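You operate a simulated robot arm through the tools that you are given. There is no shell and no other tool. Be economical: measure what you need, move in short steps, check, and stop when the job is done.

Carry out the task below with a simulated robot arm. There is one attempt and no reset: what you move stays moved.

TASK
Take the zip slider with the largest size on its label from the top of the layout table and leave it on the silver strap adjuster.
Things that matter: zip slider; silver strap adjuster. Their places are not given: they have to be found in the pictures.

It is judged by the outcome, as a careful person would: the job done as asked, and still so three seconds after it is handed in. It fails if anything else is knocked over, pushed out of place, dropped, spilled or broken.

THE ROBOT
A 7-joint arm with a two-finger parallel gripper, fixed in place. Base frame: the origin is at the foot of the arm, x ahead of it, y to its left, z up; the work surface is at about z = 0. Lengths are in cm, angles in degrees, forces in N, time in s.
With the tool pointing down near the work surface it reaches from about 22 to 58 cm from the base axis. Its first joint turns from -66.0 to 66.0 degrees. Payload 2.5 kg.
Tool frame: the origin (TCP) lies between the finger pads and is the grasp point; the fingertips stand 2.3 cm ahead of it; z points along the fingers, y is the line along which they close. The gripper opens to 9.4 cm. The fingers are 3.8 cm wide and 1 cm thick; the gripper's body (5.4 by 9.6 cm) begins 3.9 cm behind the TCP.
Orientation is that of the tool frame in the base frame, as [roll, pitch, yaw] about the fixed x, y, z axes, in that order (R = Rz(yaw) Ry(pitch) Rx(roll)). With the fingers straight down and closing along the base's y, the tool's x points along the base's -x, its y along +y and its z along -z.

THE INTERFACE
- The arm moves only by the tool play_rows. Its argument "moves" is a list of rows, each a list of 3 entries, a list of its own where there are three numbers: the shift along the tool's x, y, z in m, then the turn, a rotation vector about the tool's x, y, z in degrees, then the closure, from 0 (fully open) to 1 (shut). In form: [[[x, y, z], [ax, ay, az], claw], ...]. A call has 1 to 12 rows; each row is the pose to reach, as a shift and turn from the pose commanded when the call began, along the tool's axes at that moment. A row lasts 0.2 s, in which the tool goes at most 5 cm and 8.6 degrees; a call with a longer step from one row to the next is refused whole, and so is a gripper value outside its range. A pose out of reach is approached as far as the arm can. The call stops where the force on the tool passes 40 N (or 10 N more than at its start, if that is more) or the arm is blocked; 0.2 s more then pass. The fingers move at their own pace (about 10.8 cm/s each) and stop on an object; they squeeze with about 41 N. The grip force told is the motor's: it shows also when the fingers shut on nothing. Time passes only in rows, and 0.2 s behind the last, so rows that repeat a pose let the fingers close. It gives the time, the measured TCP pose, the force on the tool (base axes), the opening and the grip force at its end, in the units of the frame above (readings bear some noise).
- Cameras (640 x 400 px; columns grow to the right, rows downward): "scene" is fixed at [13.14, -42.06, 53.73]; the picture's right is [0.70, -0.72, 0.00], its down [-0.46, -0.44, -0.77] and it looks along [0.56, 0.54, -0.63] (base axes); focal length 281 px, centre (320, 200). "wrist" rides on the gripper at [-3.9, 0, -4.4] in the tool frame; the picture's right is [0.00, -1.00, 0.00], its down [0.97, 0.00, -0.24] and it looks along [0.24, 0.00, 0.97] (tool axes); focal length 218 px, centre (320, 200).
- capture(camera): a new picture of that camera. No time passes.
- locate(camera, pixels): for up to 12 pixels [column, row] of the newest picture of that camera ("zoom" is the newest enlarged one), the place [x, y, z] in the base frame of the surface seen there, good to about 0.2 cm. No time passes.
- zoom(camera, box): a new picture of the part [left, top, right, bottom] of that camera's present view, enlarged. No time passes.
- job_done(): hands the job in; it is judged then, once.

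Work in short steps. Measure before you move; look again where a grasp or a placing could have gone wrong, and mend it. You have 60 turns and 24 pictures in all, the two below and enlarged ones among them. Open the gripper and draw the arm clear of the work before you hand the job in, unless the task says otherwise; then end with one line.

The tools are called after "Call:" by a JSON object that holds its "fn" and its "kwargs". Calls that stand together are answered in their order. play_rows: Moves the arm, as the interface text tells. Its arguments: {"type":"object","properties":{"moves":{"type":"array","items":{"type":"array"}}},"required":["moves"]} The other tools are called the same way: capture (camera) takes a picture; locate (camera, pixels) gives the place of the surface under pixels of a picture; zoom (camera, box) takes an enlarged picture of a part of a camera's view; job_done () hands the job in.

At the start:

```text
t: 0.0
tcp_pos: [38.28, -6.34, 27.35]
tcp_rot: [-180.0, 0.0, 180.0]
force: [0.0, -0.7, -0.4]
opening: 9.39
finger_force: 0.0
```

scene: 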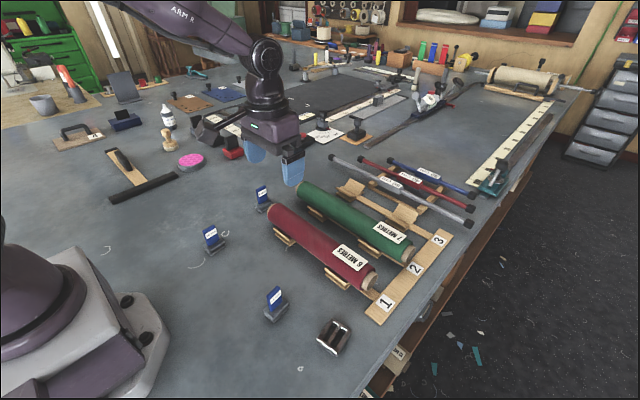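
wrist: 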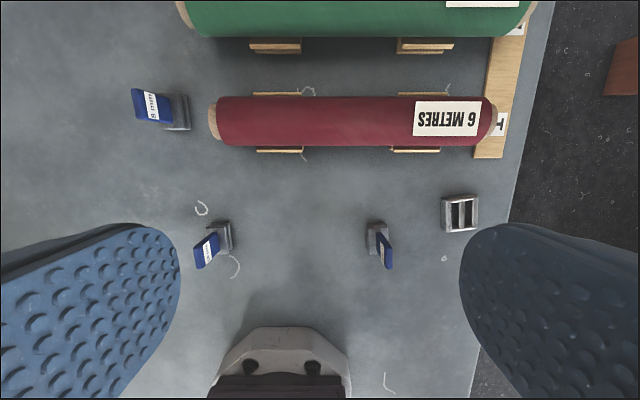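

Three blue-tabbed sliders are visible (scene 262,197; 212,238; 275,302) and the silver adjuster at (334,337). I zoom in to read the labels.

Call:
{"fn": "zoom", "kwargs": {"camera": "scene", "box": [190, 170, 290, 260]}}

Call:
{"fn": "zoom", "kwargs": {"camera": "scene", "box": [250, 270, 370, 370]}}

Call:
{"fn": "zoom", "kwargs": {"camera": "wrist", "box": [120, 70, 260, 290]}}

```text
4.44 times, centred on (240, 215) of scene
```

zoom: 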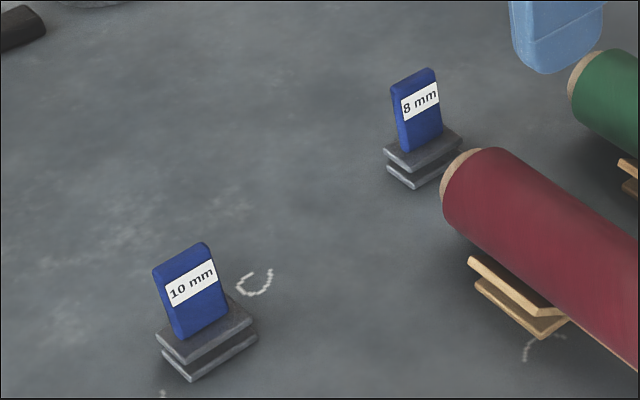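

```text
4.00 times, centred on (310, 320) of scene
```

zoom: 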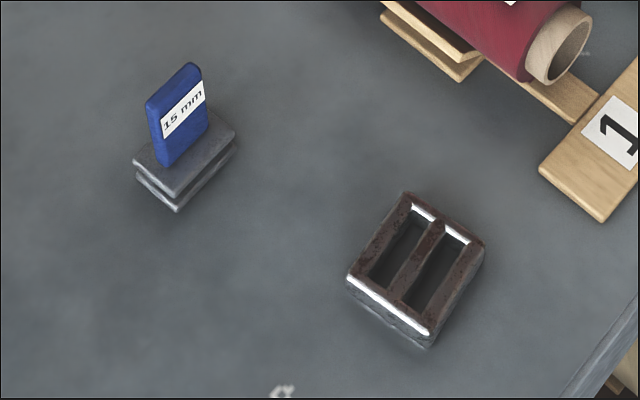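

```text
1.82 times, centred on (190, 180) of wrist
```

zoom: 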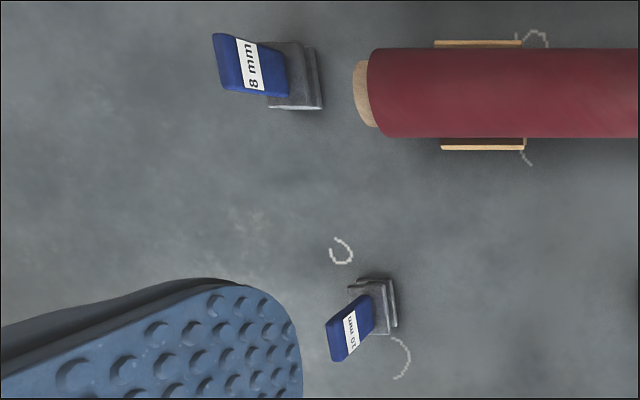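

The 15 mm slider (scene 275,302) is the largest. I zoom in on it and the adjuster from the wrist to measure them.

Call:
{"fn": "zoom", "kwargs": {"camera": "wrist", "box": [350, 180, 490, 280]}}

Call:
{"fn": "locate", "kwargs": {"camera": "scene", "pixels": [[276, 289], [280, 288], [276, 309], [290, 305], [296, 299], [284, 314], [351, 319], [368, 331], [338, 337], [357, 353], [352, 337], [330, 310]]}}

```text
4.00 times, centred on (420, 230) of wrist
```

zoom: 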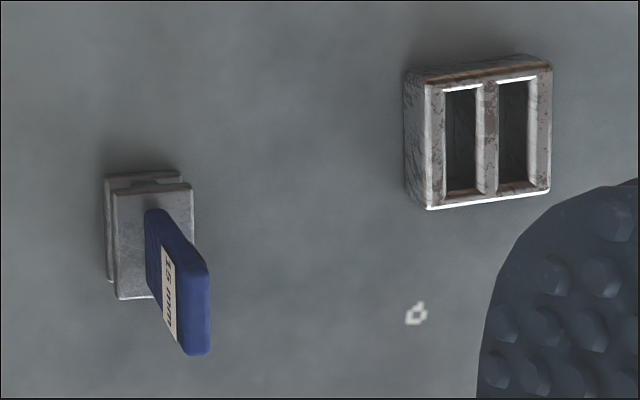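

```text
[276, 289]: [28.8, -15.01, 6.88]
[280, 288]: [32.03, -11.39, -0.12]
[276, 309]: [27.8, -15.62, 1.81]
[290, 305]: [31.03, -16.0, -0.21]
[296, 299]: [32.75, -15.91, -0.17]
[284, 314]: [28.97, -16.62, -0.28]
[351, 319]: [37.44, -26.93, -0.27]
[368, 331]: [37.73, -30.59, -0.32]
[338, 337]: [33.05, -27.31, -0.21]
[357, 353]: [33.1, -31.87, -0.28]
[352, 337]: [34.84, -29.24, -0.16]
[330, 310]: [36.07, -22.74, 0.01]
```

I use the newest (wrist) zoom for precise corners.

Call:
{"fn": "locate", "kwargs": {"camera": "zoom", "pixels": [[148, 213], [186, 262], [205, 265], [190, 350], [208, 350], [122, 292], [118, 198], [190, 188], [432, 88], [545, 72], [545, 185], [432, 202]]}}

Call:
{"fn": "locate", "kwargs": {"camera": "scene", "pixels": [[269, 294], [279, 287], [272, 309], [281, 303], [265, 310], [288, 302], [274, 317], [331, 320], [350, 331], [318, 339], [336, 351], [334, 332]]}}

```text
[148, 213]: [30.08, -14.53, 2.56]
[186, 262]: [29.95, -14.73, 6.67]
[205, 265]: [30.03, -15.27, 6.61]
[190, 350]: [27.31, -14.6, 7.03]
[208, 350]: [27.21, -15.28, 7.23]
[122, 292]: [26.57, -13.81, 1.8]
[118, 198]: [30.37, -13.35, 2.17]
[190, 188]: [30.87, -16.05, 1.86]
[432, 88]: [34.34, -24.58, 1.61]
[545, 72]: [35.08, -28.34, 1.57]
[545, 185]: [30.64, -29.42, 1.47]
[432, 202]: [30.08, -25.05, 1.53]
```

```text
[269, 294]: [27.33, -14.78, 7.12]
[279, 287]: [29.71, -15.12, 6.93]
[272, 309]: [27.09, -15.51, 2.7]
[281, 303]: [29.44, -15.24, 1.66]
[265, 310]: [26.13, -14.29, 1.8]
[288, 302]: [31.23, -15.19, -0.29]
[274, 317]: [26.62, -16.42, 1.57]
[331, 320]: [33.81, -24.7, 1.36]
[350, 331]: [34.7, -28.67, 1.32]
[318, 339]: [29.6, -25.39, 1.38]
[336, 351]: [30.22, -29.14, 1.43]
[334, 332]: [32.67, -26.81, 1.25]
```

The tab is about 0.7 cm thick along y, centred near (28.6, -15.0), with its top at z≈7. The adjuster's centre is near (32.5, -26.85), top 1.5. I go above the slider and look again.

Call:
{"fn": "play_rows", "kwargs": {"moves": [[[0.016, -0.0144, 0.02], [0, 0, 0], 0], [[0.032, -0.0288, 0.04], [0, 0, 0], 0], [[0.048, -0.0432, 0.06], [0, 0, 0], 0], [[0.064, -0.0576, 0.08], [0, 0, 0], 0], [[0.08, -0.072, 0.105], [0, 0, 0], 0], [[0.0968, -0.0866, 0.125], [0, 0, 0], 0], [[0.0968, -0.0866, 0.125], [0, 0, 0], 0]]}}

Call:
{"fn": "capture", "kwargs": {"camera": "wrist"}}

```text
t: 1.6
tcp_pos: [28.75, -14.83, 14.92]
tcp_rot: [-179.9, 0.0, 180.0]
force: [0.0, -0.6, 0.2]
opening: 9.38
finger_force: 0.0
```

```text
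17 pictures are left
```

wrist: 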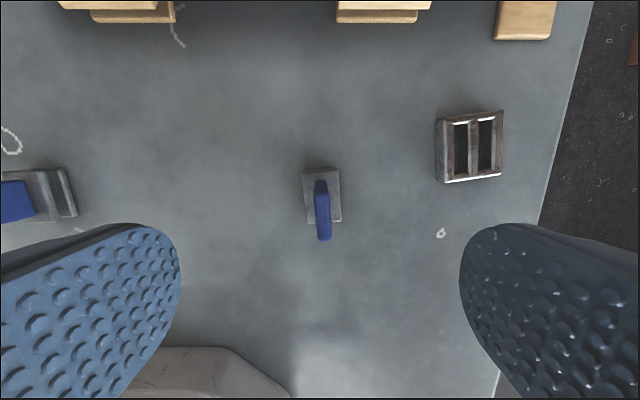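

The slider is near (322,205), between the fingers. I measure its yaw closer up.

Call:
{"fn": "zoom", "kwargs": {"camera": "wrist", "box": [282, 155, 362, 255]}}

Call:
{"fn": "locate", "kwargs": {"camera": "wrist", "pixels": [[439, 121], [501, 112], [500, 174], [446, 181], [303, 174], [338, 170], [308, 221], [340, 218], [316, 200], [328, 200], [318, 237], [330, 237]]}}

```text
4.00 times, centred on (322, 205) of wrist
```

zoom: 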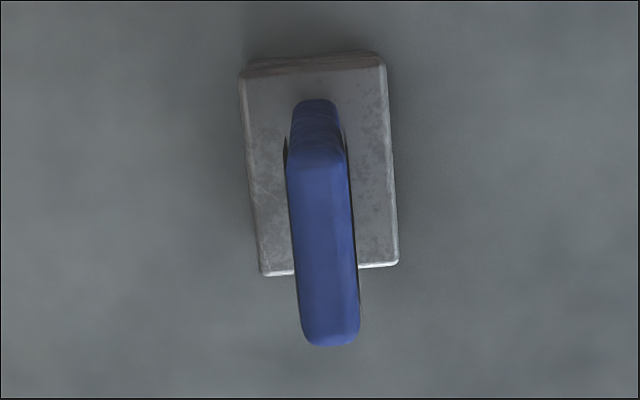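

```text
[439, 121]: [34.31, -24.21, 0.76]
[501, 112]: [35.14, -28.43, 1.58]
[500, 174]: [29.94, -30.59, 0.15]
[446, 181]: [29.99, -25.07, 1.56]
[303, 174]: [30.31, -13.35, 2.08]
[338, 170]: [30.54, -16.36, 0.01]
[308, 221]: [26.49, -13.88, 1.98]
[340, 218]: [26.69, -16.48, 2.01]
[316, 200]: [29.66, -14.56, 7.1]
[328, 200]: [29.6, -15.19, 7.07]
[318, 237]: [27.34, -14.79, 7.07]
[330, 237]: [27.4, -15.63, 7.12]
```

The yaw of tab and body is about +6° and the tab centre is (28.5, -15.03). I turn, go down in steps, then read the pose before closing.

Call:
{"fn": "play_rows", "kwargs": {"moves": [[[0.001, 0, 0.015], [0, 0, -6], 0], [[0.001, 0, 0.04], [0, 0, -6], 0], [[0.001, 0, 0.06], [0, 0, -6], 0], [[0.001, 0, 0.08], [0, 0, -6], 0], [[0.001, 0, 0.09], [0, 0, -6], 0], [[0.001, 0, 0.097], [0, 0, -6], 0], [[0.001, 0, 0.097], [0, 0, -6], 0], [[0.001, 0, 0.097], [0, 0, -6], 0]]}}

Call:
{"fn": "capture", "kwargs": {"camera": "wrist"}}

```text
t: 3.4
tcp_pos: [28.46, -14.98, 5.24]
tcp_rot: [-180.0, 0.0, -174.1]
force: [0.3, -0.5, 0.0]
opening: 9.38
finger_force: 0.0
```

```text
15 pictures are left
```

wrist: 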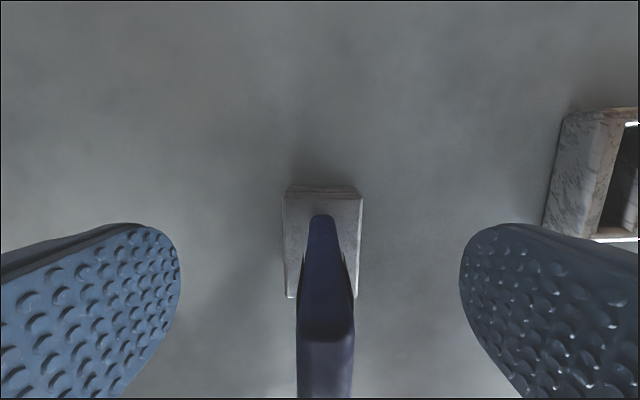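

Aligned: the tab at about (326,340) is midway between the fingers, tips about 0.9 cm above the slider's body. I close.

Call:
{"fn": "play_rows", "kwargs": {"moves": [[[0, -0.0005, 0], [0, 0, 0], 0.4], [[0, -0.0005, 0], [0, 0, 0], 0.7], [[0, -0.0005, 0], [0, 0, 0], 1], [[0, -0.0005, 0], [0, 0, 0], 1], [[0, -0.0005, 0], [0, 0, 0], 1]]}}

```text
t: 4.6
tcp_pos: [28.54, -15.02, 5.3]
tcp_rot: [179.9, 0.0, -173.9]
force: [0.3, -0.4, 0.7]
opening: 0.82
finger_force: 41.0
```

Held at 0.82 cm. I lift 7 cm and look.

Call:
{"fn": "play_rows", "kwargs": {"moves": [[[0, 0, -0.01], [0, 0, 0], 1], [[0, 0, -0.03], [0, 0, 0], 1], [[0, 0, -0.05], [0, 0, 0], 1], [[0, 0, -0.07], [0, 0, 0], 1], [[0, 0, -0.07], [0, 0, 0], 1]]}}

Call:
{"fn": "capture", "kwargs": {"camera": "wrist"}}

```text
t: 5.8
tcp_pos: [28.42, -15.05, 12.26]
tcp_rot: [-179.9, 0.0, -173.9]
force: [0.5, -0.3, -0.1]
opening: 0.85
finger_force: 40.7
```

```text
14 pictures are left
```

wrist: 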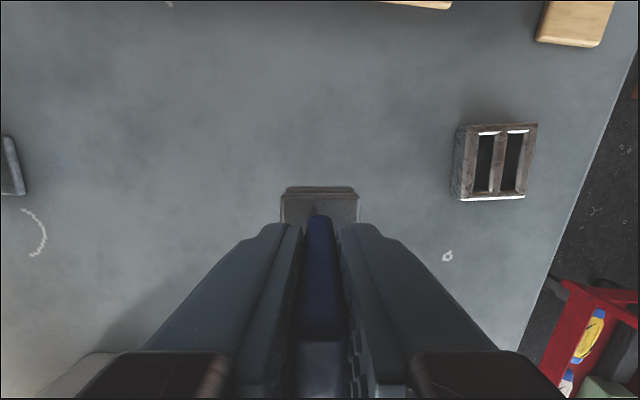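

Held straight. Now I measure the adjuster's top face corners.

Call:
{"fn": "zoom", "kwargs": {"camera": "wrist", "box": [440, 110, 560, 210]}}

Call:
{"fn": "locate", "kwargs": {"camera": "wrist", "pixels": [[481, 134], [535, 126], [526, 196], [470, 198], [497, 165], [488, 165], [513, 165], [507, 131], [500, 194], [476, 165], [528, 165]]}}

```text
4.00 times, centred on (500, 160) of wrist
```

zoom: 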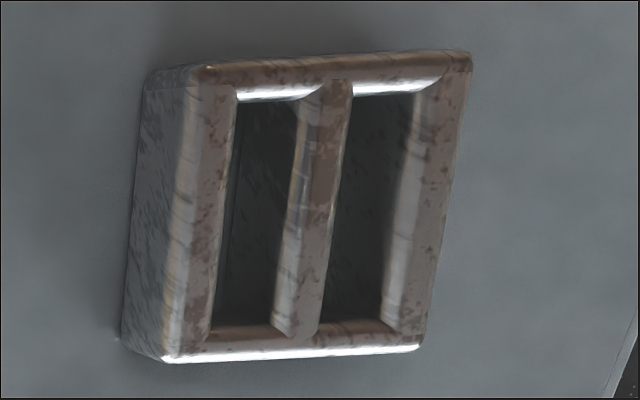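

```text
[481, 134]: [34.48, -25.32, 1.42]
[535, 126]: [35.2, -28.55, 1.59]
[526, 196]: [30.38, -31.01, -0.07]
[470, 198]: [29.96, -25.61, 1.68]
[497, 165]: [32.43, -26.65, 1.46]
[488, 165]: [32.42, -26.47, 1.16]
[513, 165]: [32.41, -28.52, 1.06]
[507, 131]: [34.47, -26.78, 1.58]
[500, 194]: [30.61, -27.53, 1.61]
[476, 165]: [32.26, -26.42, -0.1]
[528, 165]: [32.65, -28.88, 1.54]
```

Call:
{"fn": "locate", "kwargs": {"camera": "zoom", "pixels": [[203, 74], [464, 60], [412, 338], [172, 348], [318, 200], [190, 200], [430, 200], [335, 88], [300, 325]]}}

```text
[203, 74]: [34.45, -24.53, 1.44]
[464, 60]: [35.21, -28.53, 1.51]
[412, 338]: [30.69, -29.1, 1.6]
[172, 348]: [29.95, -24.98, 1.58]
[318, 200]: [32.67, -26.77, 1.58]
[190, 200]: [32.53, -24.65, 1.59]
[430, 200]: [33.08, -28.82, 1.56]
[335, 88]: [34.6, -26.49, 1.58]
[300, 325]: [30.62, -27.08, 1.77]
```

Adjuster centre (32.6, -26.8), top z≈1.57, yaw ≈8°. I carry the slider over it at the present height.

Call:
{"fn": "play_rows", "kwargs": {"moves": [[[-0.003, -0.012, 0], [0, 0, 0], 1], [[-0.008, -0.034, 0], [0, 0, 0], 1], [[-0.0135, -0.058, 0], [0, 0, -1], 1], [[-0.019, -0.082, 0], [0, 0, -2], 1], [[-0.0245, -0.105, 0], [0, 0, -2], 1], [[-0.0284, -0.1216, 0], [0, 0, -2], 1], [[-0.0284, -0.1216, 0], [0, 0, -2], 1], [[-0.0284, -0.1216, 0], [0, 0, -2], 1]]}}

Call:
{"fn": "capture", "kwargs": {"camera": "wrist"}}

Call:
{"fn": "zoom", "kwargs": {"camera": "scene", "box": [260, 260, 420, 360]}}

```text
t: 7.6
tcp_pos: [32.65, -27.02, 12.17]
tcp_rot: [180.0, 0.1, -171.9]
force: [-0.4, -0.2, -1.2]
opening: 0.85
finger_force: 40.7
```

```text
12 pictures are left
```

wrist: 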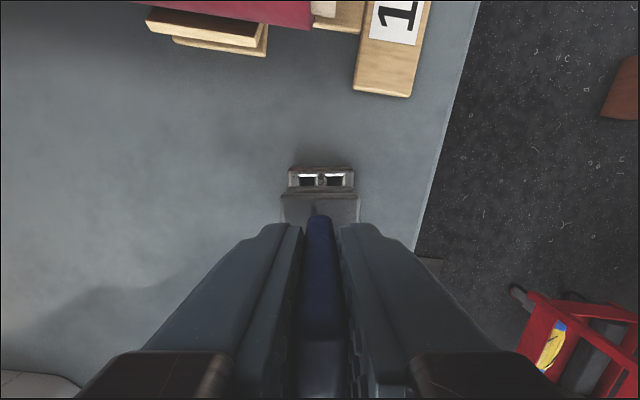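

```text
4.00 times, centred on (340, 310) of scene
```

zoom: 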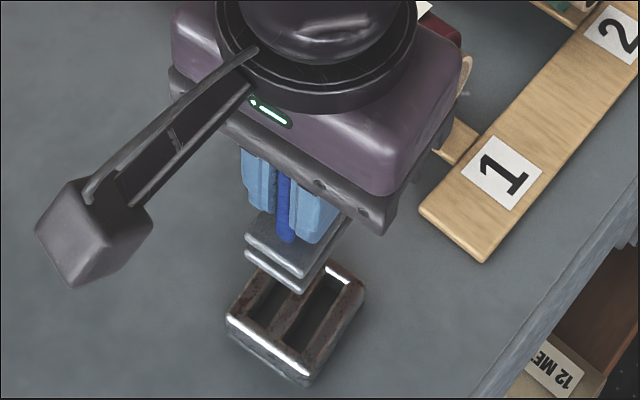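

The adjuster (320,180) lies symmetric ahead of/below the slider. I lower to about 0.5 cm above it and check.

Call:
{"fn": "play_rows", "kwargs": {"moves": [[[0, 0.001, 0.012], [0, 0, 0], 1], [[0, 0.001, 0.025], [0, 0, 0], 1], [[0, 0.001, 0.037], [0, 0, 0], 1], [[0, 0.001, 0.045], [0, 0, 0], 1], [[0, 0.001, 0.048], [0, 0, 0], 1], [[0, 0.001, 0.048], [0, 0, 0], 1]]}}

Call:
{"fn": "capture", "kwargs": {"camera": "wrist"}}

Call:
{"fn": "zoom", "kwargs": {"camera": "scene", "box": [280, 280, 400, 380]}}

```text
t: 9.0
tcp_pos: [32.59, -26.72, 7.36]
tcp_rot: [-179.9, 0.0, -172.0]
force: [0.1, -0.1, -0.9]
opening: 0.83
finger_force: 41.2
```

```text
10 pictures are left
```

wrist: 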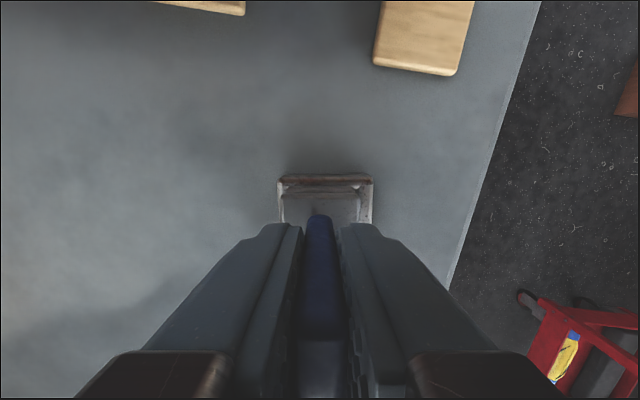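

```text
4.00 times, centred on (340, 330) of scene
```

zoom: 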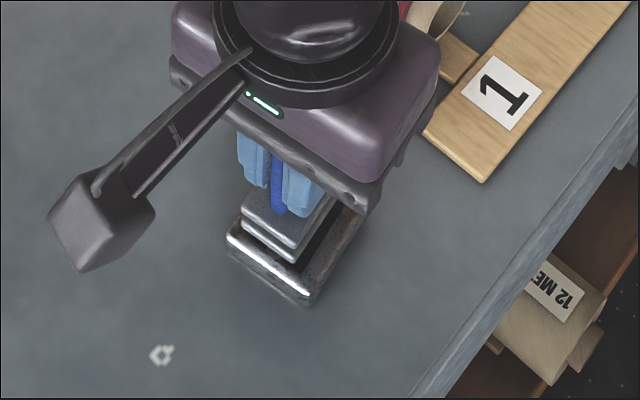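

Centred within about 1 mm. I lower the last half centimetre gently, watching the force.

Call:
{"fn": "play_rows", "kwargs": {"moves": [[[0, -0.001, 0.002], [0, 0, 0], 1], [[0, -0.001, 0.003], [0, 0, 0], 1], [[0, -0.001, 0.004], [0, 0, 0], 1], [[0, -0.001, 0.0045], [0, 0, 0], 1], [[0, -0.001, 0.0045], [0, 0, 0], 1]]}}

```text
t: 10.2
tcp_pos: [32.64, -26.83, 6.94]
tcp_rot: [-180.0, 0.0, -172.0]
force: [-0.2, -0.5, 0.1]
opening: 0.86
finger_force: 41.1
```

Call:
{"fn": "play_rows", "kwargs": {"moves": [[[0, 0, 0.001], [0, 0, 0], 1], [[0, 0, 0.0015], [0, 0, 0], 1], [[0, 0, 0.0015], [0, 0, 0], 1]]}}

```text
t: 11.0
tcp_pos: [32.57, -26.8, 6.9]
tcp_rot: [179.9, 0.0, -172.0]
force: [-2.0, 2.6, 5.0]
opening: 0.85
finger_force: 40.9
```

Contact: 5 N upward. I open the fingers a little at a time, staying in place.

Call:
{"fn": "play_rows", "kwargs": {"moves": [[[0, 0, 0], [0, 0, 0], 0.88], [[0, 0, 0], [0, 0, 0], 0.85], [[0, 0, 0], [0, 0, 0], 0.8], [[0, 0, 0], [0, 0, 0], 0.7], [[0, 0, 0], [0, 0, 0], 0.6], [[0, 0, 0], [0, 0, 0], 0.6]]}}

Call:
{"fn": "capture", "kwargs": {"camera": "wrist"}}

```text
t: 12.4
tcp_pos: [32.57, -26.76, 6.89]
tcp_rot: [179.9, 0.0, -172.0]
force: [-0.1, 0.2, -0.1]
opening: 3.77
finger_force: 0.0
```

```text
8 pictures are left
```

wrist: 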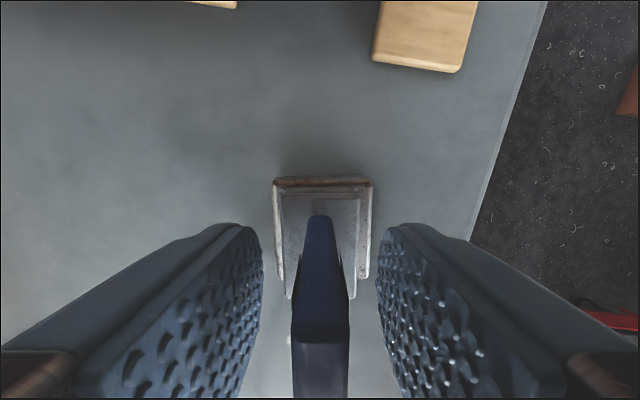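

The slider stands upright on the adjuster. I draw straight up and then back clear.

Call:
{"fn": "play_rows", "kwargs": {"moves": [[[0, 0, -0.015], [0, 0, 0], 0.6], [[0, 0, -0.045], [0, 0, 0], 0.6], [[0, 0, -0.085], [0, 0, 0], 0.5], [[0, 0, -0.125], [0, 0, 0], 0.3], [[0, 0.03, -0.15], [0, 0, 0], 0], [[0, 0.07, -0.16], [0, 0, 0], 0], [[0, 0.11, -0.16], [0, 0, 0], 0], [[0, 0.11, -0.16], [0, 0, 0], 0]]}}

Call:
{"fn": "zoom", "kwargs": {"camera": "scene", "box": [250, 270, 410, 370]}}

Call:
{"fn": "capture", "kwargs": {"camera": "scene"}}

```text
t: 14.2
tcp_pos: [31.03, -15.91, 22.71]
tcp_rot: [180.0, 0.0, -172.0]
force: [-0.5, 0.3, -1.0]
opening: 9.39
finger_force: 0.1
```

```text
4.00 times, centred on (330, 320) of scene
```

zoom: 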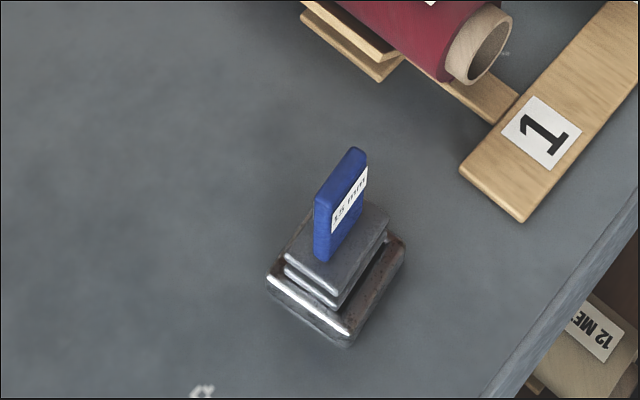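

```text
6 pictures are left
```

scene: 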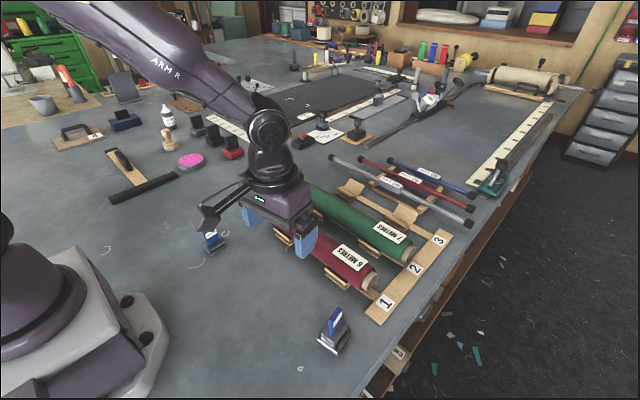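

The slider rests upright on the adjuster at (334,330), everything else is in its place, and the arm is clear. I hand the job in.

Call:
{"fn": "job_done", "kwargs": {}}

```text
The job is handed in.
```

I put the 15 mm zip slider, the largest of the three on the table (the others read 8 mm and 10 mm), upright on the silver strap adjuster. The gripper is open, the arm is clear, and the last picture shows nothing else disturbed.
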